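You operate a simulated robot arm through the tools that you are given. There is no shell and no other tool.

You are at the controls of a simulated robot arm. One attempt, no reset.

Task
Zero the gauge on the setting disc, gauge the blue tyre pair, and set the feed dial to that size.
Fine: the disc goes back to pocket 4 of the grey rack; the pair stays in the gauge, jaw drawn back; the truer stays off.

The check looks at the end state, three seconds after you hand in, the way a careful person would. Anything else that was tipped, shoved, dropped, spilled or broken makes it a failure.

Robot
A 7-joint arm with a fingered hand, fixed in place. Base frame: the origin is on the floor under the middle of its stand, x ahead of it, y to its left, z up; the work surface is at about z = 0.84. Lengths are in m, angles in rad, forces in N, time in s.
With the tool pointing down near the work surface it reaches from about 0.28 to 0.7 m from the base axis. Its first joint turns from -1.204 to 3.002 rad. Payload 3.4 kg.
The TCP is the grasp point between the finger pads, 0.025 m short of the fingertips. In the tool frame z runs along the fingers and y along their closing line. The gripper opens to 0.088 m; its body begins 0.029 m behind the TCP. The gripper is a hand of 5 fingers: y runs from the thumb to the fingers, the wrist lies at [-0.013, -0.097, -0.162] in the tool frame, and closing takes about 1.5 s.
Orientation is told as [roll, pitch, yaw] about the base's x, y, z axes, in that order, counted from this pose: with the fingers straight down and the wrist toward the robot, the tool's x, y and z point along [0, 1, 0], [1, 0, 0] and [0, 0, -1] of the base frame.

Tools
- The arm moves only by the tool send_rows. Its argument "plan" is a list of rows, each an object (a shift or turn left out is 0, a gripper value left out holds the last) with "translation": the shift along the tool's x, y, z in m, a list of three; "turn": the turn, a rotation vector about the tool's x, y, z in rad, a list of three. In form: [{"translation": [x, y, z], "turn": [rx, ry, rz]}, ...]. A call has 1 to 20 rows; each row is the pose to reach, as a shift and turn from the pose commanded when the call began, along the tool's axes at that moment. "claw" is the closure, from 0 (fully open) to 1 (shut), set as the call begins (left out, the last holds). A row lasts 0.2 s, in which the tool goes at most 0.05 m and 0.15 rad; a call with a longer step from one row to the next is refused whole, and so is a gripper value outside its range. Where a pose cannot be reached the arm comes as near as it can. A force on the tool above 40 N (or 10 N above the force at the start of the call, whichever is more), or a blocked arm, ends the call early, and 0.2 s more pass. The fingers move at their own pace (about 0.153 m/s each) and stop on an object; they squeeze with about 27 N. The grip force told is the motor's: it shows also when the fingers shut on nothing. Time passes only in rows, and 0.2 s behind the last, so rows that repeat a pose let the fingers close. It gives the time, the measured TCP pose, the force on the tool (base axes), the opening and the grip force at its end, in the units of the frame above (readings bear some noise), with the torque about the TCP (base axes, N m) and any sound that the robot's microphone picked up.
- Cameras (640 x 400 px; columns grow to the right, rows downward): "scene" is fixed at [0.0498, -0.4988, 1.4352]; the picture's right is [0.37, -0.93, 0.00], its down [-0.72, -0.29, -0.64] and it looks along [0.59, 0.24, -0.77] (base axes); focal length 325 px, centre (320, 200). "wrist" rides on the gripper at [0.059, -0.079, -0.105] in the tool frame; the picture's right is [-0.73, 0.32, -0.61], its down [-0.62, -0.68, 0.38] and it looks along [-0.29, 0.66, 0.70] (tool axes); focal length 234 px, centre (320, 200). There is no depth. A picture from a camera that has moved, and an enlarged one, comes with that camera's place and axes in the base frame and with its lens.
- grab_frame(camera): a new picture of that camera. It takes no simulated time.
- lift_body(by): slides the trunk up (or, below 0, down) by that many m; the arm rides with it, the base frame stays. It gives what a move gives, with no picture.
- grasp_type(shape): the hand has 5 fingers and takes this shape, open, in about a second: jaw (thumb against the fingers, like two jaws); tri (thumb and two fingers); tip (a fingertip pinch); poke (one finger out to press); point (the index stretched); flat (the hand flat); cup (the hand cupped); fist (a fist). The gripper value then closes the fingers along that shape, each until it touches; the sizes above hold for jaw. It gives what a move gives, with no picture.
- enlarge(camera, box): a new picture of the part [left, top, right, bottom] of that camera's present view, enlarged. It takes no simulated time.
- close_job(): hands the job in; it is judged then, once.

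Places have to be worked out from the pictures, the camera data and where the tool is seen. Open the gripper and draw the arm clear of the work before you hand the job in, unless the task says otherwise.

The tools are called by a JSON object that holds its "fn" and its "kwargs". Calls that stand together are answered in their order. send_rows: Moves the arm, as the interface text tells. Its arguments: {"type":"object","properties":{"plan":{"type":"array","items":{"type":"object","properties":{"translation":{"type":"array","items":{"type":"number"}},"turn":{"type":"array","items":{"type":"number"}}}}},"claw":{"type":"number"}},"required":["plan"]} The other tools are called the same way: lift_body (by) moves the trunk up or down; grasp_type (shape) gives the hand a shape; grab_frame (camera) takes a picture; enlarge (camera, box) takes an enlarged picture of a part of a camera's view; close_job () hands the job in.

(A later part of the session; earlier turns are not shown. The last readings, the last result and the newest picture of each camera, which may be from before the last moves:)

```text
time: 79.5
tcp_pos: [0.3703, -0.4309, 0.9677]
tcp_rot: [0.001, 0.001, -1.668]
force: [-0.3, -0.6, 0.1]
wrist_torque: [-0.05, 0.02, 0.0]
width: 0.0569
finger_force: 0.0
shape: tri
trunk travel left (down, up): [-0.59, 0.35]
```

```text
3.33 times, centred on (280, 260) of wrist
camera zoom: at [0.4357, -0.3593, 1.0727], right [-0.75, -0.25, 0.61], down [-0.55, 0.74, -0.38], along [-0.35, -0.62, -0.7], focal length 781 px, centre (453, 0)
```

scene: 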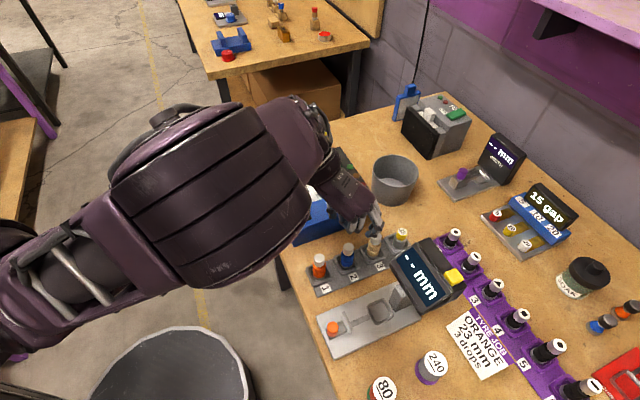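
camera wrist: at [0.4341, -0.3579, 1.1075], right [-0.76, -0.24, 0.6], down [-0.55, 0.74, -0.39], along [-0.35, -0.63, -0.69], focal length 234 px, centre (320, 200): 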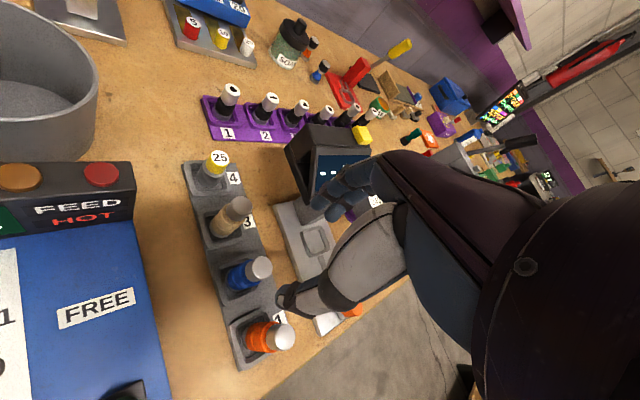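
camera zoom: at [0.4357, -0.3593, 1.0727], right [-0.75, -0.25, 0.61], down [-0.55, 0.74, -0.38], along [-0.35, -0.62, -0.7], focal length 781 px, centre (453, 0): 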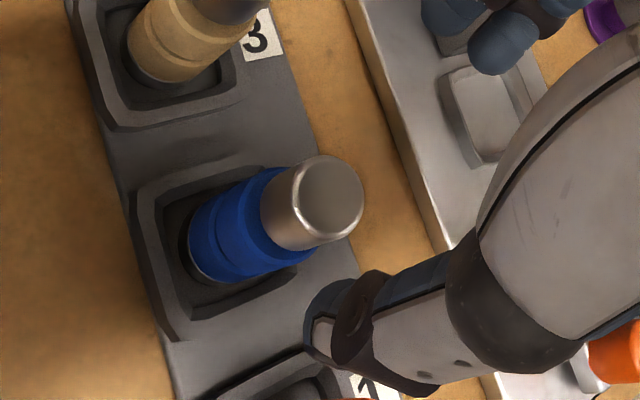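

The blue cap is centred within about 1 mm. I'll narrow the opening slightly for clearance and descend to z≈0.911 in steps.

{"fn": "send_rows", "kwargs": {"plan": [{"translation": [-0.0013, -0.0005, 0.015]}, {"translation": [-0.0013, -0.0005, 0.03]}, {"translation": [-0.0013, -0.0005, 0.035]}, {"translation": [-0.0013, -0.0005, 0.035]}], "claw": 0.45}}

{"fn": "enlarge", "kwargs": {"camera": "wrist", "box": [210, 180, 350, 300]}}

{"fn": "enlarge", "kwargs": {"camera": "scene", "box": [320, 200, 420, 290]}}

```text
time: 80.5
tcp_pos: [0.368, -0.4291, 0.9317]
tcp_rot: [0.001, 0.003, -1.669]
force: [0.7, 0.1, -0.5]
wrist_torque: [0.02, 0.01, 0.02]
width: 0.0487
finger_force: 0.1
shape: tri
trunk travel left (down, up): [-0.59, 0.35]
```

```text
3.33 times, centred on (280, 240) of wrist
camera zoom: at [0.434, -0.3583, 1.0376], right [-0.75, -0.25, 0.61], down [-0.55, 0.74, -0.38], along [-0.35, -0.62, -0.7], focal length 781 px, centre (453, 67)
```

zoom: 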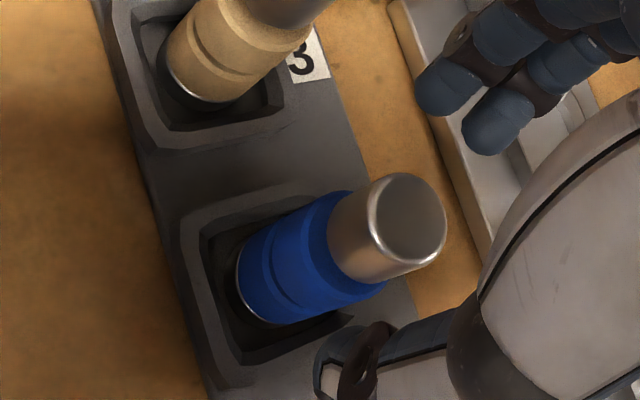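

```text
4.44 times, centred on (370, 245) of scene
camera zoom: at [0.0498, -0.4988, 1.4352], right [0.37, -0.93, 0.0], down [-0.72, -0.29, -0.64], along [0.59, 0.24, -0.77], focal length 1443 px, centre (98, 0)
```

zoom: 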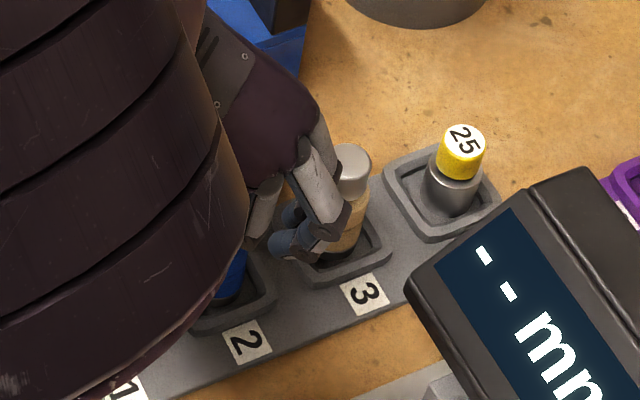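

Still aligned. I'll continue down to z≈0.911 around the steel cap.

{"fn": "send_rows", "kwargs": {"plan": [{"translation": [0.001, 0.0, 0.008]}, {"translation": [0.001, 0.0, 0.016]}, {"translation": [0.001, 0.0, 0.021]}, {"translation": [0.001, 0.0, 0.021]}]}}

{"fn": "enlarge", "kwargs": {"camera": "wrist", "box": [210, 180, 350, 300]}}

{"fn": "grab_frame", "kwargs": {"camera": "scene"}}

```text
time: 81.5
tcp_pos: [0.3694, -0.4305, 0.9112]
tcp_rot: [-0.001, 0.002, -1.669]
force: [0.7, 0.6, -0.5]
wrist_torque: [-0.02, 0.04, -0.01]
width: 0.0488
finger_force: 0.0
shape: tri
trunk travel left (down, up): [-0.59, 0.35]
```

```text
3.33 times, centred on (280, 240) of wrist
camera zoom: at [0.4347, -0.3592, 1.0167], right [-0.75, -0.25, 0.61], down [-0.55, 0.74, -0.38], along [-0.35, -0.62, -0.7], focal length 781 px, centre (453, 67)
```

zoom: 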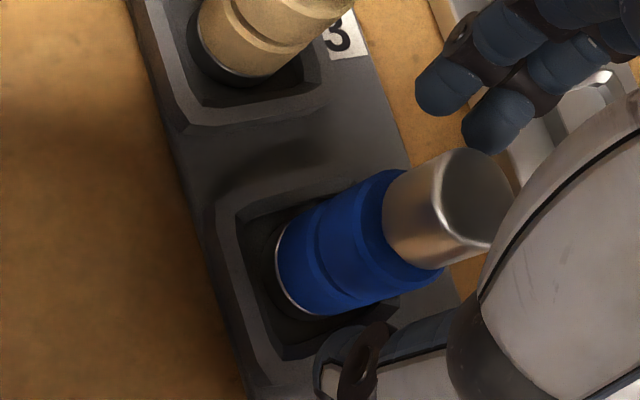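

```text
taken
```

scene: 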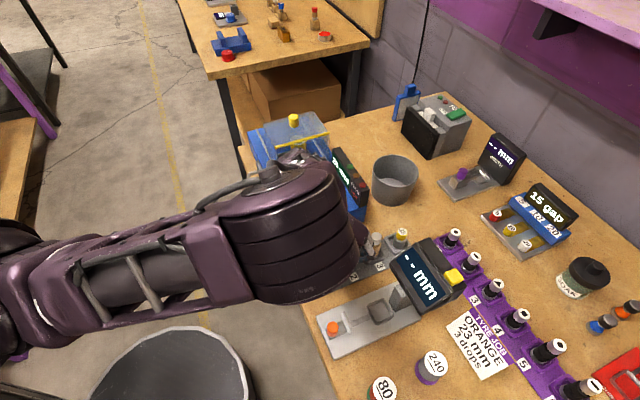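

The cap is centred in x and about 2.5 mm toward the thumb in y. I'll shift -2 mm and close.

{"fn": "send_rows", "kwargs": {"plan": [{"translation": [0.0, -0.002, 0]}, {"translation": [0.0, -0.002, 0]}]}}

{"fn": "send_rows", "kwargs": {"plan": [{"translation": [0, 0, 0]}, {"translation": [0, 0, 0]}, {"translation": [0, 0, 0]}, {"translation": [0, 0, 0]}, {"translation": [0, 0, 0]}, {"translation": [0, 0, 0]}, {"translation": [0, 0, 0]}], "claw": 1.0}}

{"fn": "enlarge", "kwargs": {"camera": "wrist", "box": [210, 180, 350, 300]}}

```text
time: 82.1
tcp_pos: [0.3695, -0.4281, 0.9117]
tcp_rot: [0.0, 0.001, -1.668]
force: [-0.9, 0.7, 0.5]
wrist_torque: [0.04, 0.01, -0.01]
width: 0.0489
finger_force: 0.1
shape: tri
trunk travel left (down, up): [-0.59, 0.35]
```

```text
time: 83.7
tcp_pos: [0.3687, -0.4278, 0.9125]
tcp_rot: [-0.001, -0.001, -1.668]
force: [0.5, 0.3, 4.2]
wrist_torque: [0.13, -0.02, 0.02]
width: 0.0151
finger_force: 27.1
shape: tri
trunk travel left (down, up): [-0.59, 0.35]
```

```text
3.33 times, centred on (280, 240) of wrist
camera zoom: at [0.4348, -0.3564, 1.0173], right [-0.75, -0.25, 0.61], down [-0.55, 0.74, -0.38], along [-0.35, -0.63, -0.7], focal length 781 px, centre (453, 67)
```

zoom: 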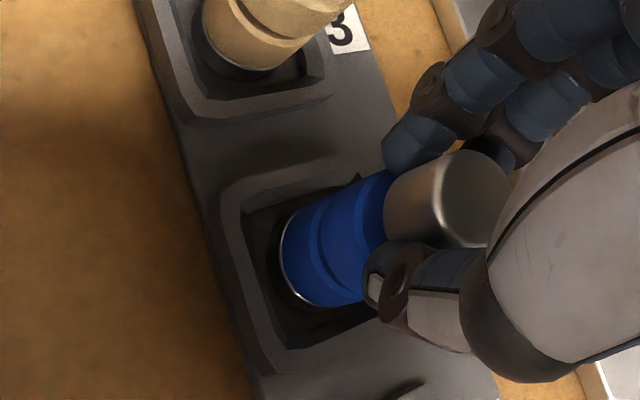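

Gripped on the steel cap (27 N). I'll lift straight up slowly.

{"fn": "send_rows", "kwargs": {"plan": [{"translation": [0, 0, -0.008]}, {"translation": [0, 0, -0.02]}, {"translation": [0, 0, -0.038]}, {"translation": [0, 0, -0.058]}, {"translation": [0, 0, -0.08]}, {"translation": [0, 0, -0.105]}, {"translation": [0, 0, -0.13]}, {"translation": [0, 0, -0.15]}, {"translation": [0, 0, -0.15]}]}}

{"fn": "enlarge", "kwargs": {"camera": "wrist", "box": [180, 180, 380, 330]}}

{"fn": "grab_frame", "kwargs": {"camera": "scene"}}

```text
time: 85.7
tcp_pos: [0.3691, -0.4294, 1.062]
tcp_rot: [-0.002, 0.001, -1.669]
force: [-0.7, 0.6, -1.7]
wrist_torque: [0.02, -0.01, 0.04]
width: 0.0145
finger_force: 26.6
shape: tri
trunk travel left (down, up): [-0.59, 0.35]
```

```text
2.67 times, centred on (280, 255) of wrist
camera zoom: at [0.4341, -0.3582, 1.1668], right [-0.75, -0.25, 0.61], down [-0.55, 0.74, -0.38], along [-0.35, -0.62, -0.7], focal length 624 px, centre (427, 53)
```

zoom: 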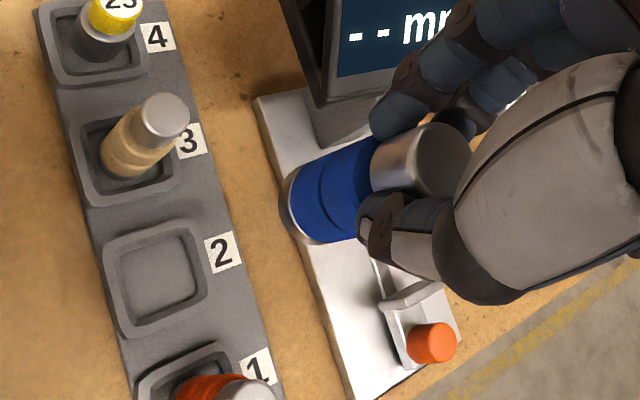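

```text
taken
```

scene: 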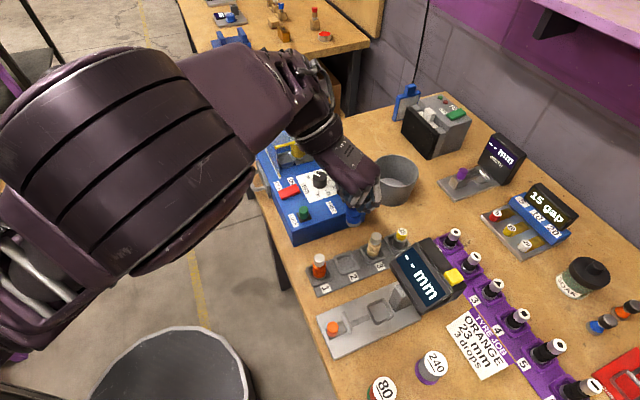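

The blue pair is lifted cleanly. I'll carry it smoothly to above the seat while turning to yaw -2.345.

{"fn": "send_rows", "kwargs": {"plan": [{"translation": [-0.006, 0.009, 0], "turn": [0, 0, 0.06]}, {"translation": [-0.014, 0.021, 0], "turn": [0, 0, 0.14]}, {"translation": [-0.022, 0.033, 0], "turn": [0, 0, 0.23]}, {"translation": [-0.031, 0.046, 0], "turn": [0, 0, 0.32]}, {"translation": [-0.04, 0.06, 0], "turn": [0, 0, 0.42]}, {"translation": [-0.049, 0.073, 0], "turn": [0, 0, 0.51]}, {"translation": [-0.057, 0.085, 0], "turn": [0, 0, 0.6]}, {"translation": [-0.063, 0.094, 0], "turn": [0, 0, 0.655]}, {"translation": [-0.065, 0.0972, 0], "turn": [0, 0, 0.676]}, {"translation": [-0.065, 0.0972, 0], "turn": [0, 0, 0.676]}]}}

{"fn": "enlarge", "kwargs": {"camera": "wrist", "box": [160, 190, 360, 330]}}

{"fn": "enlarge", "kwargs": {"camera": "scene", "box": [310, 200, 480, 350]}}

```text
time: 87.9
tcp_pos: [0.2953, -0.5204, 1.0613]
tcp_rot: [-0.003, 0.0, -2.346]
force: [-0.1, 1.1, -0.5]
wrist_torque: [0.04, 0.01, 0.0]
width: 0.0145
finger_force: 26.9
shape: tri
trunk travel left (down, up): [-0.59, 0.35]
```

```text
2.86 times, centred on (260, 260) of wrist
camera zoom: at [0.392, -0.5055, 1.1667], right [-0.74, 0.28, 0.61], down [0.03, 0.92, -0.38], along [-0.67, -0.27, -0.7], focal length 669 px, centre (491, 29)
```

zoom: 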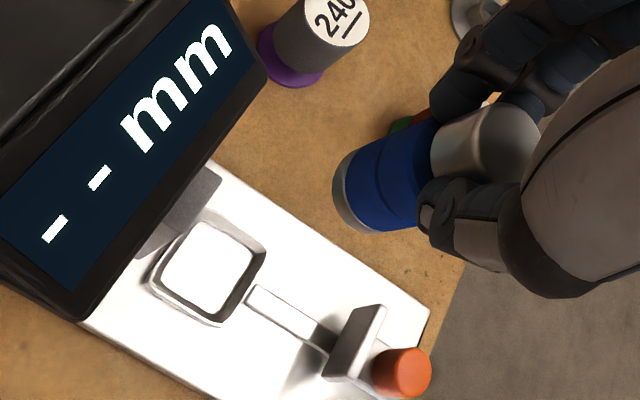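

```text
2.67 times, centred on (395, 275) of scene
camera zoom: at [0.0498, -0.4988, 1.4352], right [0.37, -0.93, 0.0], down [-0.72, -0.29, -0.64], along [0.59, 0.24, -0.77], focal length 866 px, centre (120, 0)
```

zoom: 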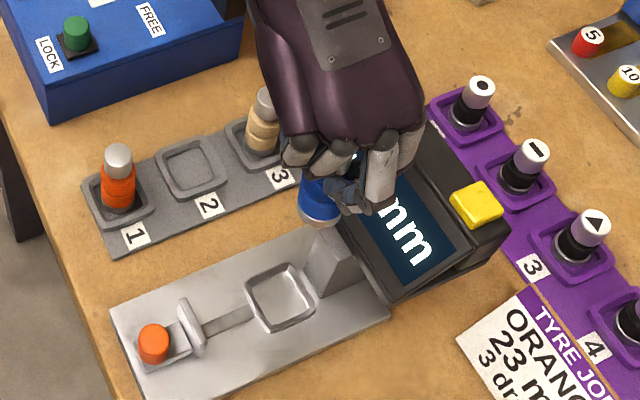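

The seat is directly below, and the blue base reads about (1, 3) mm from the TCP. I'll compensate and descend to z≈0.935.

{"fn": "send_rows", "kwargs": {"plan": [{"translation": [-0.0007, -0.0015, 0.02]}, {"translation": [-0.0007, -0.002, 0.045]}, {"translation": [-0.0007, -0.0025, 0.07]}, {"translation": [-0.0007, -0.0025, 0.095]}, {"translation": [-0.0007, -0.0025, 0.115]}, {"translation": [-0.0007, -0.0025, 0.125]}, {"translation": [-0.0007, -0.0025, 0.125]}]}}

{"fn": "enlarge", "kwargs": {"camera": "wrist", "box": [200, 180, 360, 310]}}

{"fn": "enlarge", "kwargs": {"camera": "scene", "box": [310, 230, 460, 350]}}

```text
time: 89.5
tcp_pos: [0.2977, -0.5155, 0.9362]
tcp_rot: [-0.003, -0.002, -2.345]
force: [0.5, -0.4, -0.2]
wrist_torque: [-0.01, -0.01, 0.01]
width: 0.0147
finger_force: 26.9
shape: tri
trunk travel left (down, up): [-0.59, 0.35]
```

```text
3.08 times, centred on (280, 245) of wrist
camera zoom: at [0.3932, -0.5019, 1.0422], right [-0.74, 0.28, 0.61], down [0.03, 0.92, -0.38], along [-0.67, -0.27, -0.7], focal length 720 px, centre (443, 62)
```

zoom: 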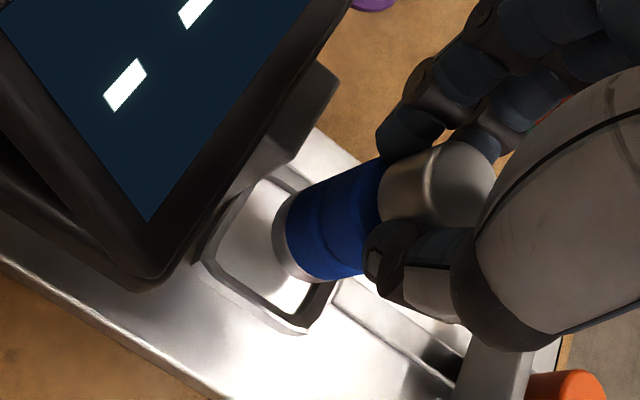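

```text
3.33 times, centred on (385, 290) of scene
camera zoom: at [0.0498, -0.4988, 1.4352], right [0.37, -0.93, 0.0], down [-0.72, -0.29, -0.64], along [0.59, 0.24, -0.77], focal length 1082 px, centre (103, -100)
```

zoom: 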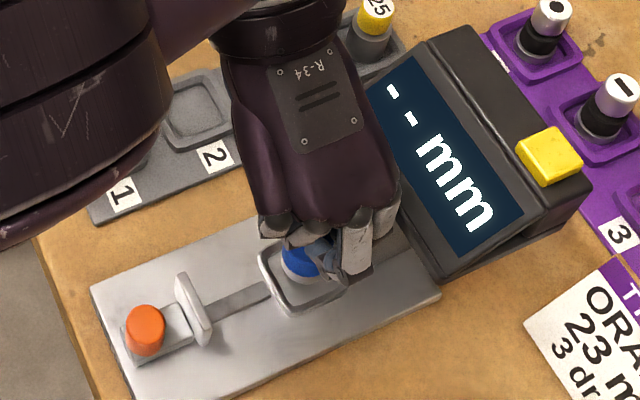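

The blue base is aligned with the seat within about 1 mm. I'll lower to about 7 mm above expected contact, then step carefully.

{"fn": "send_rows", "kwargs": {"plan": [{"translation": [0.0005, -0.0005, 0.004]}, {"translation": [0.0005, -0.0005, 0.009]}, {"translation": [0.0005, -0.0005, 0.013]}, {"translation": [0.0005, -0.0005, 0.013]}]}}

{"fn": "enlarge", "kwargs": {"camera": "wrist", "box": [200, 180, 360, 310]}}

```text
time: 90.5
tcp_pos: [0.2977, -0.5173, 0.9239]
tcp_rot: [-0.002, 0.002, -2.343]
force: [0.2, -0.2, -0.9]
wrist_torque: [0.02, -0.01, 0.02]
width: 0.0146
finger_force: 27.3
shape: tri
trunk travel left (down, up): [-0.59, 0.35]
```

```text
3.08 times, centred on (280, 245) of wrist
camera zoom: at [0.3941, -0.503, 1.0287], right [-0.74, 0.28, 0.61], down [0.03, 0.92, -0.38], along [-0.67, -0.27, -0.7], focal length 720 px, centre (443, 62)
```

zoom: 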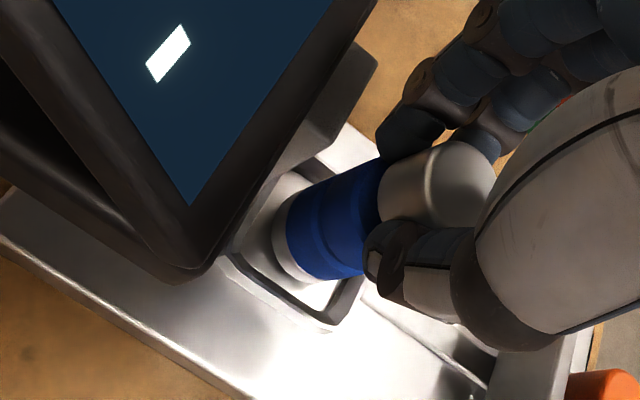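

No contact yet. I'll lower 3 mm.

{"fn": "send_rows", "kwargs": {"plan": [{"translation": [0.0, 0.0, 0.0015]}, {"translation": [0.0, 0.0, 0.003]}, {"translation": [0.0, 0.0, 0.003]}]}}

```text
time: 91.3
tcp_pos: [0.2966, -0.5165, 0.9196]
tcp_rot: [0.0, 0.0, -2.345]
force: [0.2, -0.1, -1.4]
wrist_torque: [0.0, -0.01, -0.02]
width: 0.0145
finger_force: 27.6
shape: tri
trunk travel left (down, up): [-0.59, 0.35]
```

Still free at 0.920. I'll go another 2 mm down and look.

{"fn": "send_rows", "kwargs": {"plan": [{"translation": [0.0, 0.0, 0.001]}, {"translation": [0.0, 0.0, 0.002]}, {"translation": [0.0, 0.0, 0.002]}]}}

{"fn": "enlarge", "kwargs": {"camera": "wrist", "box": [220, 190, 340, 290]}}

```text
time: 92.1
tcp_pos: [0.2967, -0.5163, 0.9192]
tcp_rot: [0.002, -0.001, -2.346]
force: [-0.5, -1.2, 4.2]
wrist_torque: [-0.05, -0.02, -0.03]
width: 0.0146
finger_force: 26.9
shape: tri
trunk travel left (down, up): [-0.59, 0.35]
```

```text
4.00 times, centred on (280, 240) of wrist
camera zoom: at [0.3941, -0.5022, 1.024], right [-0.74, 0.28, 0.61], down [0.03, 0.92, -0.38], along [-0.67, -0.27, -0.7], focal length 937 px, centre (480, 40)
```

zoom: 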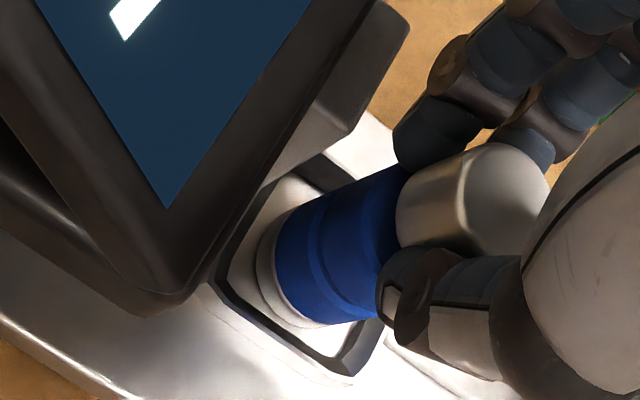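

Light contact (4 N) with the base inside the seat walls. I'll open just a little so it settles, then check.

{"fn": "send_rows", "kwargs": {"plan": [{"translation": [0, 0, 0]}, {"translation": [0, 0, 0]}, {"translation": [0, 0, 0]}], "claw": 0.7}}

{"fn": "enlarge", "kwargs": {"camera": "wrist", "box": [220, 190, 340, 290]}}

{"fn": "enlarge", "kwargs": {"camera": "scene", "box": [340, 260, 440, 330]}}

```text
time: 92.9
tcp_pos: [0.2969, -0.5164, 0.9185]
tcp_rot: [-0.002, 0.0, -2.346]
force: [-0.7, 0.0, -0.1]
wrist_torque: [-0.04, -0.01, -0.05]
width: 0.0262
finger_force: 0.1
shape: tri
trunk travel left (down, up): [-0.59, 0.35]
```

```text
4.00 times, centred on (280, 240) of wrist
camera zoom: at [0.3942, -0.5024, 1.0233], right [-0.74, 0.28, 0.61], down [0.03, 0.92, -0.38], along [-0.67, -0.27, -0.7], focal length 937 px, centre (480, 40)
```

zoom: 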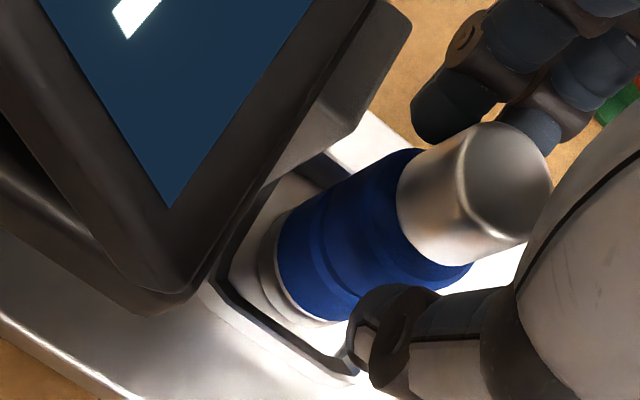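

```text
5.71 times, centred on (390, 295) of scene
camera zoom: at [0.0498, -0.4988, 1.4352], right [0.37, -0.93, 0.0], down [-0.72, -0.29, -0.64], along [0.59, 0.24, -0.77], focal length 1856 px, centre (-80, -343)
```

zoom: 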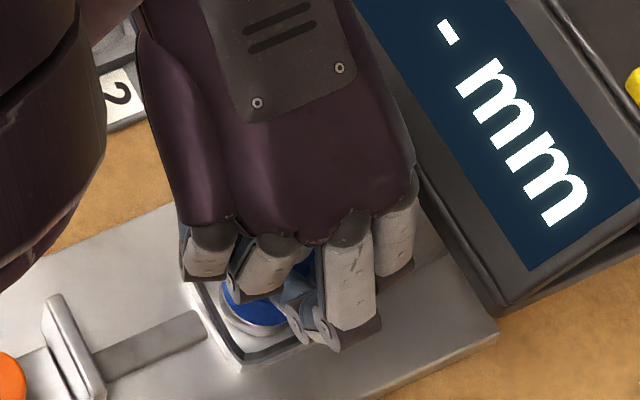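

The pair stands upright in the seat. I'll open wider and rise.

{"fn": "send_rows", "kwargs": {"plan": [{"translation": [0, 0, 0]}, {"translation": [0, 0, 0]}, {"translation": [0, 0, 0]}], "claw": 0.4}}

{"fn": "send_rows", "kwargs": {"plan": [{"translation": [0, 0, -0.015]}, {"translation": [0, 0, -0.035]}, {"translation": [0, 0, -0.06]}, {"translation": [0, 0, -0.085]}, {"translation": [0, 0, -0.1]}, {"translation": [0, 0, -0.1]}]}}

{"fn": "enlarge", "kwargs": {"camera": "wrist", "box": [160, 200, 360, 340]}}

{"fn": "enlarge", "kwargs": {"camera": "scene", "box": [310, 230, 460, 350]}}

```text
time: 93.7
tcp_pos: [0.2967, -0.5161, 0.918]
tcp_rot: [-0.003, 0.0, -2.346]
force: [0.0, -0.3, 0.1]
wrist_torque: [0.0, 0.0, 0.01]
width: 0.0524
finger_force: 0.1
shape: tri
trunk travel left (down, up): [-0.59, 0.35]
```

```text
time: 95.1
tcp_pos: [0.296, -0.5179, 1.0191]
tcp_rot: [-0.003, 0.0, -2.345]
force: [0.3, 0.0, 0.1]
wrist_torque: [-0.02, 0.0, -0.03]
width: 0.0524
finger_force: 0.0
shape: tri
trunk travel left (down, up): [-0.59, 0.35]
```

```text
2.86 times, centred on (260, 270) of wrist
camera zoom: at [0.3925, -0.5038, 1.1238], right [-0.74, 0.28, 0.61], down [0.03, 0.92, -0.38], along [-0.67, -0.27, -0.7], focal length 669 px, centre (491, 0)
```

zoom: 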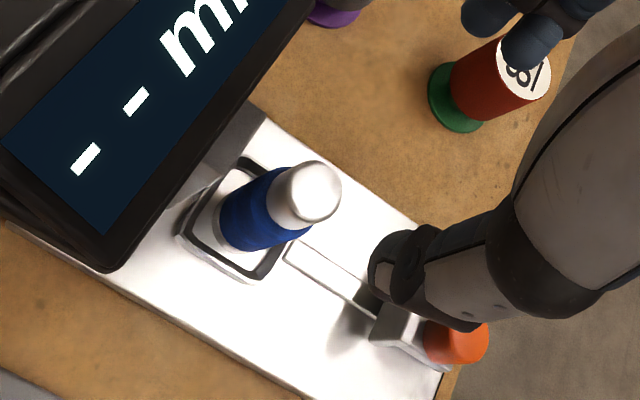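

```text
3.33 times, centred on (385, 290) of scene
camera zoom: at [0.0498, -0.4988, 1.4352], right [0.37, -0.93, 0.0], down [-0.72, -0.29, -0.64], along [0.59, 0.24, -0.77], focal length 1082 px, centre (103, -100)
```

zoom: 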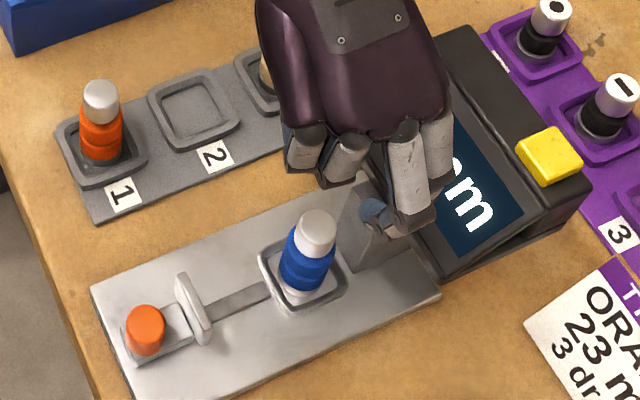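

The blue pair is upright in the seat. Next I'll go back to the jaw knob.

{"fn": "send_rows", "kwargs": {"plan": [{"translation": [-0.03, 0, 0]}, {"translation": [-0.065, 0, 0]}, {"translation": [-0.095, 0, 0.01]}, {"translation": [-0.095, 0, 0.04]}, {"translation": [-0.095, 0, 0.055]}, {"translation": [-0.095, 0, 0.055]}], "claw": 0.45}}

{"fn": "enlarge", "kwargs": {"camera": "wrist", "box": [200, 190, 380, 320]}}

```text
time: 96.5
tcp_pos: [0.23, -0.4499, 0.9634]
tcp_rot: [-0.001, 0.0, -2.348]
force: [1.0, 0.4, -0.3]
wrist_torque: [-0.01, -0.01, 0.02]
width: 0.0486
finger_force: 0.0
shape: tri
trunk travel left (down, up): [-0.59, 0.35]
```

```text
3.08 times, centred on (290, 255) of wrist
camera zoom: at [0.3263, -0.437, 1.0681], right [-0.74, 0.28, 0.61], down [0.03, 0.92, -0.38], along [-0.67, -0.27, -0.7], focal length 720 px, centre (412, 31)
```

zoom: 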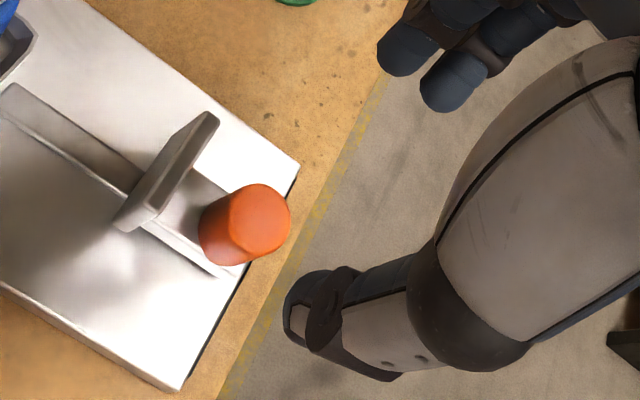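

The knob is offset (-0.6, +4.2) mm. I'll correct, descend and grip it.

{"fn": "send_rows", "kwargs": {"plan": [{"translation": [-0.001, 0.0042, 0.02]}, {"translation": [-0.001, 0.0042, 0.04]}, {"translation": [-0.001, 0.0042, 0.058]}, {"translation": [-0.001, 0.0042, 0.07]}, {"translation": [-0.001, 0.0042, 0.074]}, {"translation": [-0.001, 0.0042, 0.074]}]}}

{"fn": "enlarge", "kwargs": {"camera": "wrist", "box": [200, 190, 380, 320]}}

{"fn": "send_rows", "kwargs": {"plan": [{"translation": [0, 0, 0]}, {"translation": [0, 0, 0]}, {"translation": [0, 0, 0]}, {"translation": [0, 0, 0]}, {"translation": [0, 0, 0]}, {"translation": [0, 0, 0]}], "claw": 1.0}}

```text
time: 97.9
tcp_pos: [0.2262, -0.4515, 0.8909]
tcp_rot: [-0.004, -0.001, -2.346]
force: [-0.4, 0.2, -0.4]
wrist_torque: [0.02, 0.03, -0.03]
width: 0.0488
finger_force: 0.1
shape: tri
trunk travel left (down, up): [-0.59, 0.35]
```

```text
3.08 times, centred on (290, 255) of wrist
camera zoom: at [0.3224, -0.438, 0.995], right [-0.74, 0.28, 0.61], down [0.03, 0.92, -0.38], along [-0.67, -0.27, -0.7], focal length 720 px, centre (412, 31)
```

zoom: 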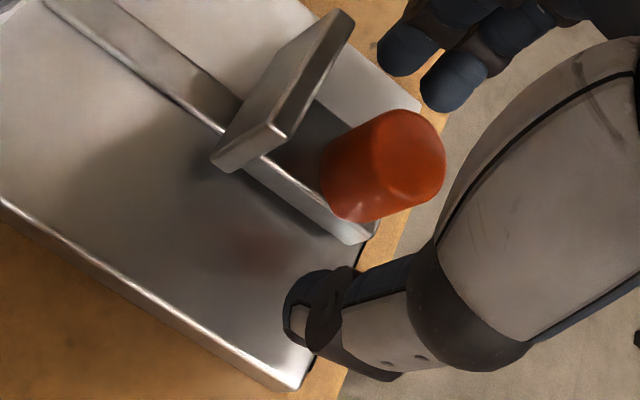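

```text
time: 99.3
tcp_pos: [0.2264, -0.4532, 0.89]
tcp_rot: [-0.001, 0.0, -2.344]
force: [1.4, 0.1, -3.4]
wrist_torque: [0.0, 0.03, 0.03]
width: 0.0125
finger_force: 26.7
shape: tri
trunk travel left (down, up): [-0.59, 0.35]
```

Gripped. I'll push the jaw toward the blue pair, 46 mm first.

{"fn": "send_rows", "kwargs": {"plan": [{"translation": [0.006, 0, 0]}, {"translation": [0.014, 0, 0]}, {"translation": [0.024, 0, 0]}, {"translation": [0.034, 0, 0]}, {"translation": [0.041, 0, 0]}, {"translation": [0.046, 0, 0]}, {"translation": [0.046, 0, 0]}]}}

{"fn": "enlarge", "kwargs": {"camera": "wrist", "box": [200, 150, 380, 280]}}

{"fn": "enlarge", "kwargs": {"camera": "scene", "box": [320, 230, 480, 350]}}

```text
time: 100.9
tcp_pos: [0.26, -0.4856, 0.8906]
tcp_rot: [-0.004, 0.0, -2.344]
force: [2.5, 3.0, -6.5]
wrist_torque: [0.05, -0.03, -0.02]
width: 0.0121
finger_force: 27.0
shape: tri
trunk travel left (down, up): [-0.59, 0.35]
```

```text
3.08 times, centred on (290, 215) of wrist
camera zoom: at [0.3557, -0.4715, 0.995], right [-0.74, 0.28, 0.61], down [0.03, 0.92, -0.38], along [-0.67, -0.27, -0.7], focal length 720 px, centre (412, 154)
```

zoom: 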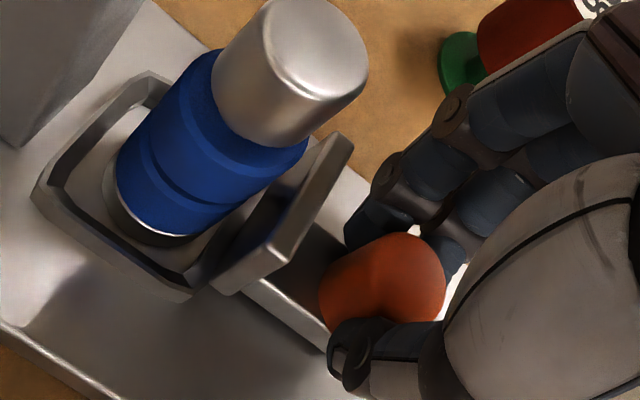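

```text
3.33 times, centred on (400, 290) of scene
camera zoom: at [0.0498, -0.4988, 1.4352], right [0.37, -0.93, 0.0], down [-0.72, -0.29, -0.64], along [0.59, 0.24, -0.77], focal length 1082 px, centre (53, -100)
```

zoom: 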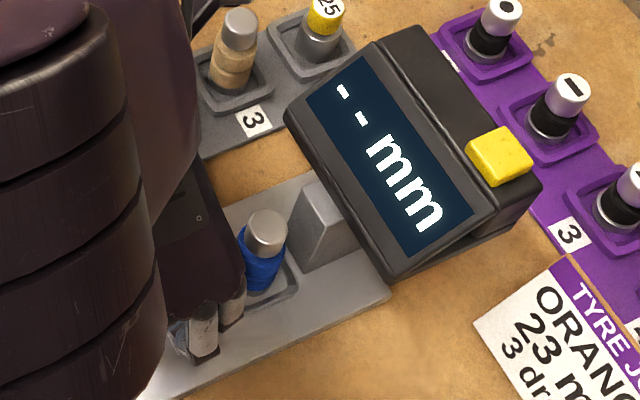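

The jaw is close to the pair. I'll advance in small steps.

{"fn": "send_rows", "kwargs": {"plan": [{"translation": [0.002, 0, -0.0005]}, {"translation": [0.004, 0, -0.0005]}, {"translation": [0.006, 0, -0.0005]}, {"translation": [0.006, 0, -0.0005]}]}}

{"fn": "enlarge", "kwargs": {"camera": "wrist", "box": [200, 150, 380, 280]}}

{"fn": "enlarge", "kwargs": {"camera": "scene", "box": [340, 230, 480, 340]}}

```text
time: 101.9
tcp_pos: [0.2623, -0.4895, 0.8896]
tcp_rot: [-0.003, 0.0, -2.345]
force: [0.6, 2.9, -4.4]
wrist_torque: [0.05, 0.04, -0.02]
width: 0.012
finger_force: 27.3
shape: tri
trunk travel left (down, up): [-0.59, 0.35]
```

```text
3.08 times, centred on (290, 215) of wrist
camera zoom: at [0.3596, -0.4751, 0.995], right [-0.74, 0.28, 0.61], down [0.03, 0.92, -0.38], along [-0.67, -0.27, -0.69], focal length 720 px, centre (412, 154)
```

zoom: 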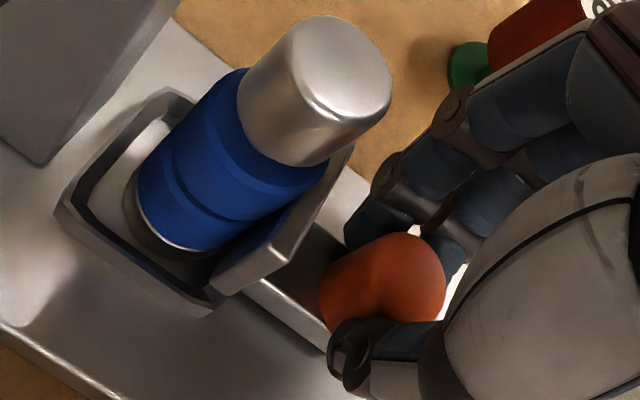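

```text
3.64 times, centred on (410, 285) of scene
camera zoom: at [0.0498, -0.4988, 1.4352], right [0.37, -0.93, 0.0], down [-0.72, -0.29, -0.64], along [0.59, 0.24, -0.77], focal length 1181 px, centre (-7, -109)
```

zoom: 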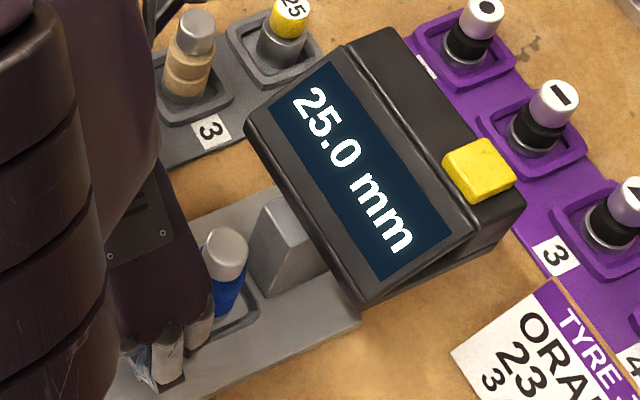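

The display shows 25.0. I'll push a bit more to confirm that the jaw is firm against the pair and the reading is stable.

{"fn": "send_rows", "kwargs": {"plan": [{"translation": [0.0015, 0, 0]}, {"translation": [0.003, 0, 0]}, {"translation": [0.003, 0, 0]}]}}

{"fn": "enlarge", "kwargs": {"camera": "wrist", "box": [200, 150, 380, 280]}}

{"fn": "enlarge", "kwargs": {"camera": "scene", "box": [340, 230, 480, 340]}}

```text
time: 102.7
tcp_pos: [0.2637, -0.4897, 0.8895]
tcp_rot: [-0.004, 0.0, -2.346]
force: [-5.2, 8.8, -7.9]
wrist_torque: [0.18, 0.19, -0.04]
width: 0.0118
finger_force: 27.2
shape: tri
trunk travel left (down, up): [-0.59, 0.35]
```

```text
3.08 times, centred on (290, 215) of wrist
camera zoom: at [0.3603, -0.4759, 0.9951], right [-0.74, 0.28, 0.61], down [0.03, 0.92, -0.38], along [-0.67, -0.27, -0.7], focal length 720 px, centre (412, 154)
```

zoom: 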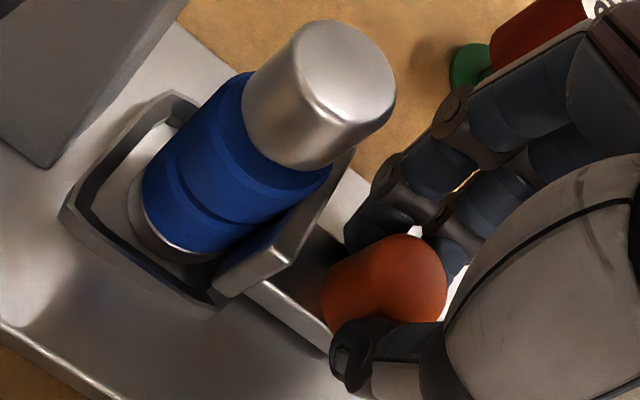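

```text
3.64 times, centred on (410, 285) of scene
camera zoom: at [0.0498, -0.4988, 1.4352], right [0.37, -0.93, 0.0], down [-0.72, -0.29, -0.64], along [0.59, 0.24, -0.77], focal length 1181 px, centre (-7, -109)
```

zoom: 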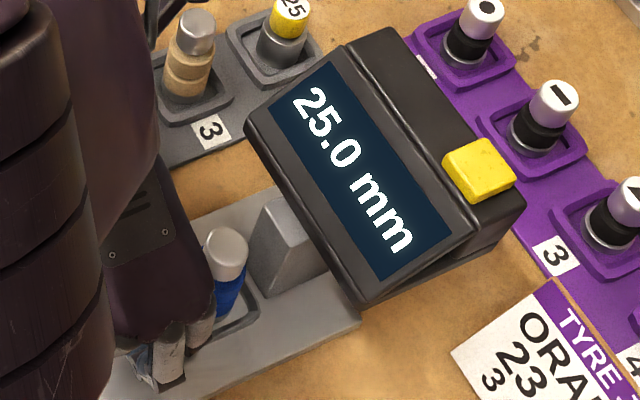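

The reading is stable at 25.0 mm under firm contact, so the blue pair measures 25.0 mm. I'm still holding the knob, so I'll draw the jaw back now.

{"fn": "send_rows", "kwargs": {"plan": [{"translation": [-0.003, 0, 0]}, {"translation": [-0.008, 0, 0]}, {"translation": [-0.016, 0, 0]}, {"translation": [-0.026, 0, 0]}, {"translation": [-0.036, 0, 0]}, {"translation": [-0.046, 0, 0]}, {"translation": [-0.053, 0, 0]}, {"translation": [-0.053, 0, 0]}]}}

{"fn": "enlarge", "kwargs": {"camera": "wrist", "box": [140, 140, 380, 300]}}

{"fn": "enlarge", "kwargs": {"camera": "scene", "box": [320, 230, 480, 350]}}

```text
time: 104.5
tcp_pos: [0.2275, -0.4524, 0.8885]
tcp_rot: [-0.002, -0.003, -2.345]
force: [3.7, 3.0, -1.5]
wrist_torque: [0.04, -0.02, -0.01]
width: 0.0121
finger_force: 27.2
shape: tri
trunk travel left (down, up): [-0.59, 0.35]
```

```text
2.50 times, centred on (260, 220) of wrist
camera zoom: at [0.3235, -0.4393, 0.9947], right [-0.74, 0.28, 0.61], down [0.03, 0.92, -0.38], along [-0.67, -0.27, -0.69], focal length 585 px, centre (470, 150)
```

zoom: 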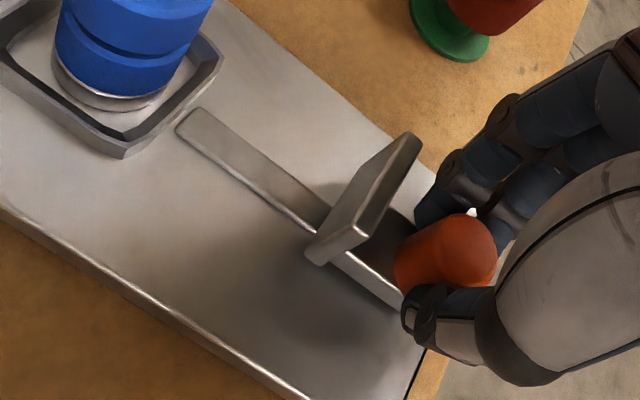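

```text
3.33 times, centred on (400, 290) of scene
camera zoom: at [0.0498, -0.4988, 1.4352], right [0.37, -0.93, 0.0], down [-0.72, -0.29, -0.64], along [0.59, 0.24, -0.77], focal length 1082 px, centre (53, -100)
```

zoom: 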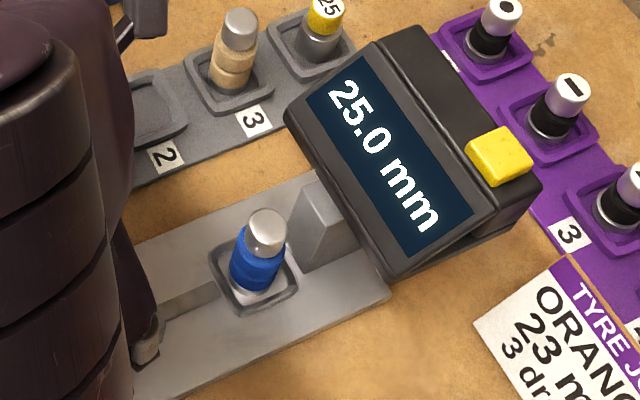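

The jaw is back to within about 2–3 mm of its starting position. I'll pull it the last bit gently.

{"fn": "send_rows", "kwargs": {"plan": [{"translation": [-0.0015, 0, 0]}, {"translation": [-0.003, 0, 0]}, {"translation": [-0.003, 0, 0]}]}}

{"fn": "send_rows", "kwargs": {"plan": [{"translation": [0, 0, 0]}, {"translation": [0, 0, 0]}, {"translation": [0, 0, 0]}, {"translation": [0, 0, 0]}], "claw": 0.45}}

{"fn": "send_rows", "kwargs": {"plan": [{"translation": [0, 0, -0.02]}, {"translation": [0, 0, -0.05]}, {"translation": [0, 0, -0.085]}, {"translation": [0, 0, -0.12]}, {"translation": [0, 0, -0.155]}, {"translation": [0, 0, -0.18]}, {"translation": [0, 0, -0.18]}]}}

{"fn": "enlarge", "kwargs": {"camera": "scene", "box": [300, 210, 480, 360]}}

{"fn": "grab_frame", "kwargs": {"camera": "wrist"}}

```text
time: 105.3
tcp_pos: [0.2252, -0.4515, 0.8899]
tcp_rot: [0.0, 0.001, -2.346]
force: [3.4, 3.7, -2.8]
wrist_torque: [0.09, -0.04, 0.0]
width: 0.0121
finger_force: 27.5
shape: tri
trunk travel left (down, up): [-0.59, 0.35]
```

```text
time: 106.3
tcp_pos: [0.2246, -0.4524, 0.889]
tcp_rot: [-0.002, 0.001, -2.345]
force: [0.5, -0.3, -0.2]
wrist_torque: [0.01, 0.01, -0.01]
width: 0.0482
finger_force: 0.1
shape: tri
trunk travel left (down, up): [-0.59, 0.35]
```

```text
time: 107.9
tcp_pos: [0.2264, -0.4562, 1.0562]
tcp_rot: [-0.002, 0.0, -2.344]
force: [-0.8, 0.9, 0.1]
wrist_torque: [-0.01, 0.0, 0.02]
width: 0.048
finger_force: 0.0
shape: tri
out of reach, approached as far as the arm can: row 6, 7
trunk travel left (down, up): [-0.59, 0.35]
```

```text
2.67 times, centred on (390, 285) of scene
camera zoom: at [0.0498, -0.4988, 1.4352], right [0.37, -0.93, 0.0], down [-0.72, -0.29, -0.64], along [0.59, 0.24, -0.77], focal length 866 px, centre (133, -27)
```

zoom: 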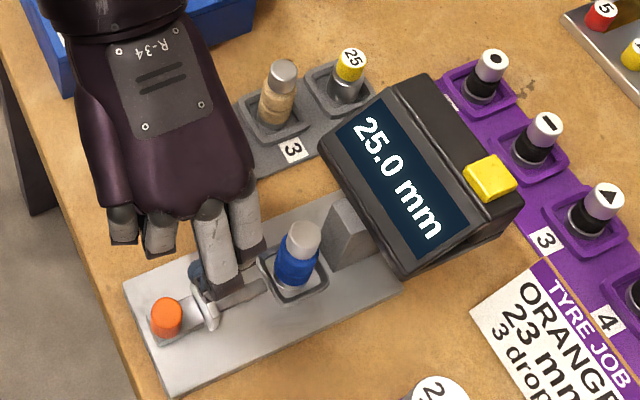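

```text
taken
camera wrist: at [0.3227, -0.4433, 1.1618], right [-0.74, 0.28, 0.61], down [0.03, 0.92, -0.38], along [-0.67, -0.27, -0.7], focal length 234 px, centre (320, 200)
```

wrist: 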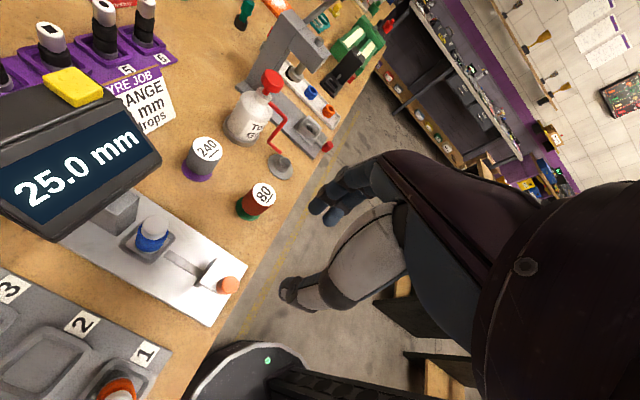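

Gauging is done: blue = 25.0 mm, pair in the gauge, jaw back. Next I'll study the truer's dial area closely, since the hood and lamp bar limit hand clearance there.

{"fn": "enlarge", "kwargs": {"camera": "scene", "box": [240, 110, 390, 250]}}

{"fn": "grab_frame", "kwargs": {"camera": "scene"}}

```text
2.86 times, centred on (315, 180) of scene
camera zoom: at [0.0498, -0.4988, 1.4352], right [0.37, -0.93, 0.0], down [-0.72, -0.29, -0.64], along [0.59, 0.24, -0.77], focal length 928 px, centre (334, 257)
```

zoom: 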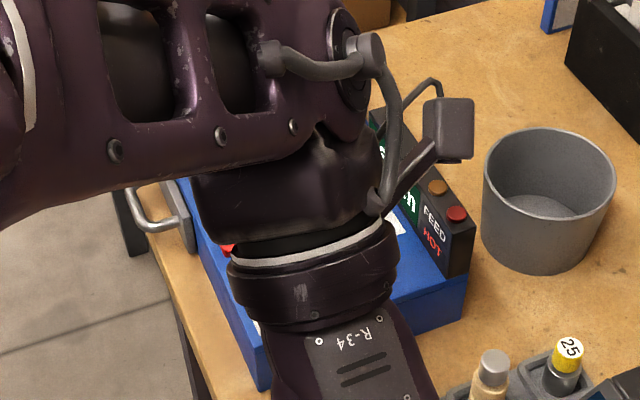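

```text
taken
```

scene: 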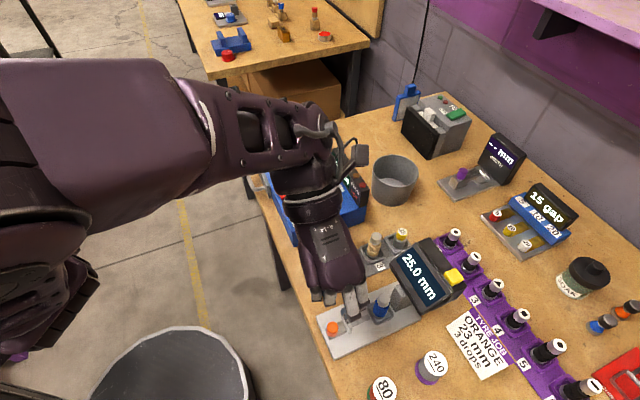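

The wrist camera has a physical bracket, so I need to be careful near the hood. I'll raise the trunk a bit and swing the hand around to view the truer from its front.

{"fn": "lift_body", "kwargs": {"by": 0.07}}

{"fn": "send_rows", "kwargs": {"plan": [{"translation": [0.0, -0.01, 0], "turn": [0, 0, -0.12]}, {"translation": [0.0, -0.025, 0], "turn": [0, 0, -0.26]}, {"translation": [0.0, -0.04, 0], "turn": [0, 0, -0.4]}, {"translation": [0.0, -0.055, 0], "turn": [0, 0, -0.54]}, {"translation": [0.0, -0.07, 0], "turn": [0, 0, -0.68]}, {"translation": [0.0, -0.085, 0], "turn": [0, 0, -0.82]}, {"translation": [0.0, -0.1, 0], "turn": [0, 0, -0.96]}, {"translation": [0.0, -0.115, 0], "turn": [0, 0, -1.1]}, {"translation": [0.0, -0.13, 0], "turn": [0, 0, -1.24]}, {"translation": [0.0, -0.14, 0], "turn": [0, 0, -1.38]}, {"translation": [0.0, -0.15, 0], "turn": [0, 0, -1.52]}, {"translation": [0.0, -0.15, 0], "turn": [0, 0, -1.56]}]}}

{"fn": "grab_frame", "kwargs": {"camera": "wrist"}}

{"fn": "grab_frame", "kwargs": {"camera": "scene"}}

```text
time: 109.0
tcp_pos: [0.2266, -0.4566, 1.1262]
tcp_rot: [-0.002, 0.001, -2.345]
force: [0.7, 0.6, -0.7]
wrist_torque: [-0.01, 0.01, 0.01]
width: 0.048
finger_force: 0.1
shape: tri
trunk travel left (down, up): [-0.66, 0.28]
```

```text
time: 111.6
tcp_pos: [0.3314, -0.3503, 1.1259]
tcp_rot: [-0.001, 0.001, -0.781]
force: [-0.5, 1.1, 0.4]
wrist_torque: [0.01, -0.02, -0.05]
width: 0.0479
finger_force: 0.0
shape: tri
trunk travel left (down, up): [-0.66, 0.28]
```

```text
taken
camera wrist: at [0.3158, -0.2548, 1.2316], right [-0.28, -0.74, 0.61], down [-0.92, 0.04, -0.38], along [0.26, -0.67, -0.7], focal length 234 px, centre (320, 200)
```

wrist: 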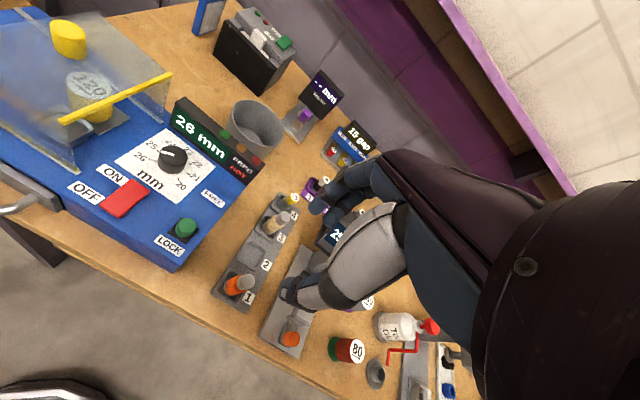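

```text
taken
```

scene: 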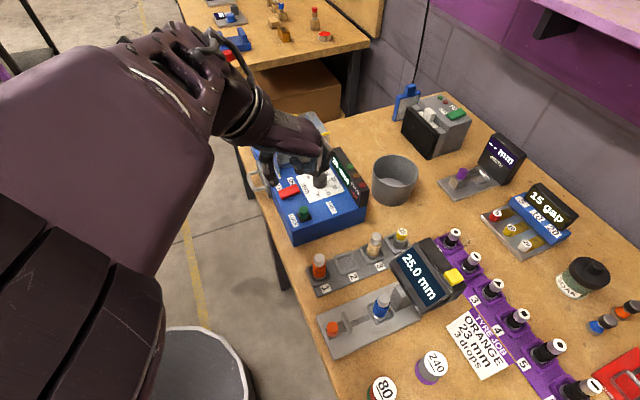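

I have a good view of the truer from here, so I'll zoom in on it.

{"fn": "enlarge", "kwargs": {"camera": "wrist", "box": [0, 0, 280, 280]}}

{"fn": "enlarge", "kwargs": {"camera": "wrist", "box": [90, 90, 270, 260]}}

{"fn": "enlarge", "kwargs": {"camera": "scene", "box": [240, 110, 400, 250]}}

```text
1.43 times, centred on (140, 140) of wrist
camera zoom: at [0.3158, -0.2548, 1.2316], right [-0.28, -0.74, 0.61], down [-0.92, 0.04, -0.38], along [0.26, -0.67, -0.7], focal length 334 px, centre (577, 286)
```

zoom: 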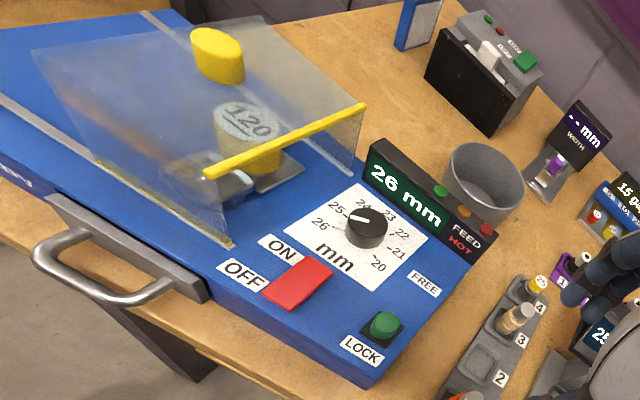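

```text
2.35 times, centred on (180, 175) of wrist
camera zoom: at [0.3158, -0.2548, 1.2316], right [-0.28, -0.74, 0.61], down [-0.92, 0.04, -0.38], along [0.26, -0.67, -0.7], focal length 551 px, centre (649, 259)
```

zoom: 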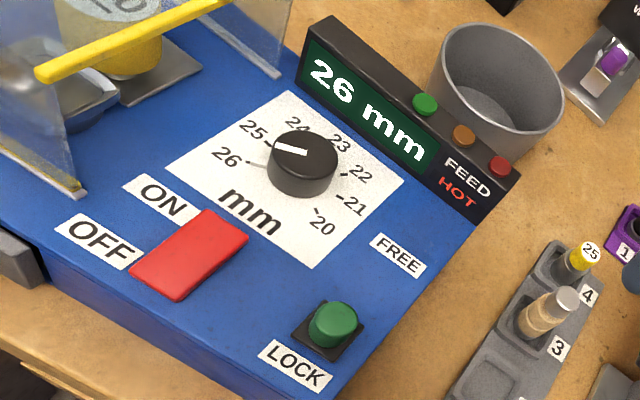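

```text
2.86 times, centred on (320, 180) of scene
camera zoom: at [0.0498, -0.4988, 1.4352], right [0.37, -0.93, 0.0], down [-0.72, -0.29, -0.64], along [0.59, 0.24, -0.77], focal length 928 px, centre (320, 257)
```

zoom: 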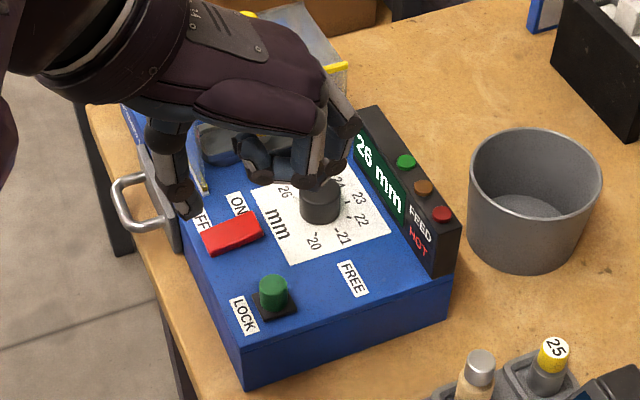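

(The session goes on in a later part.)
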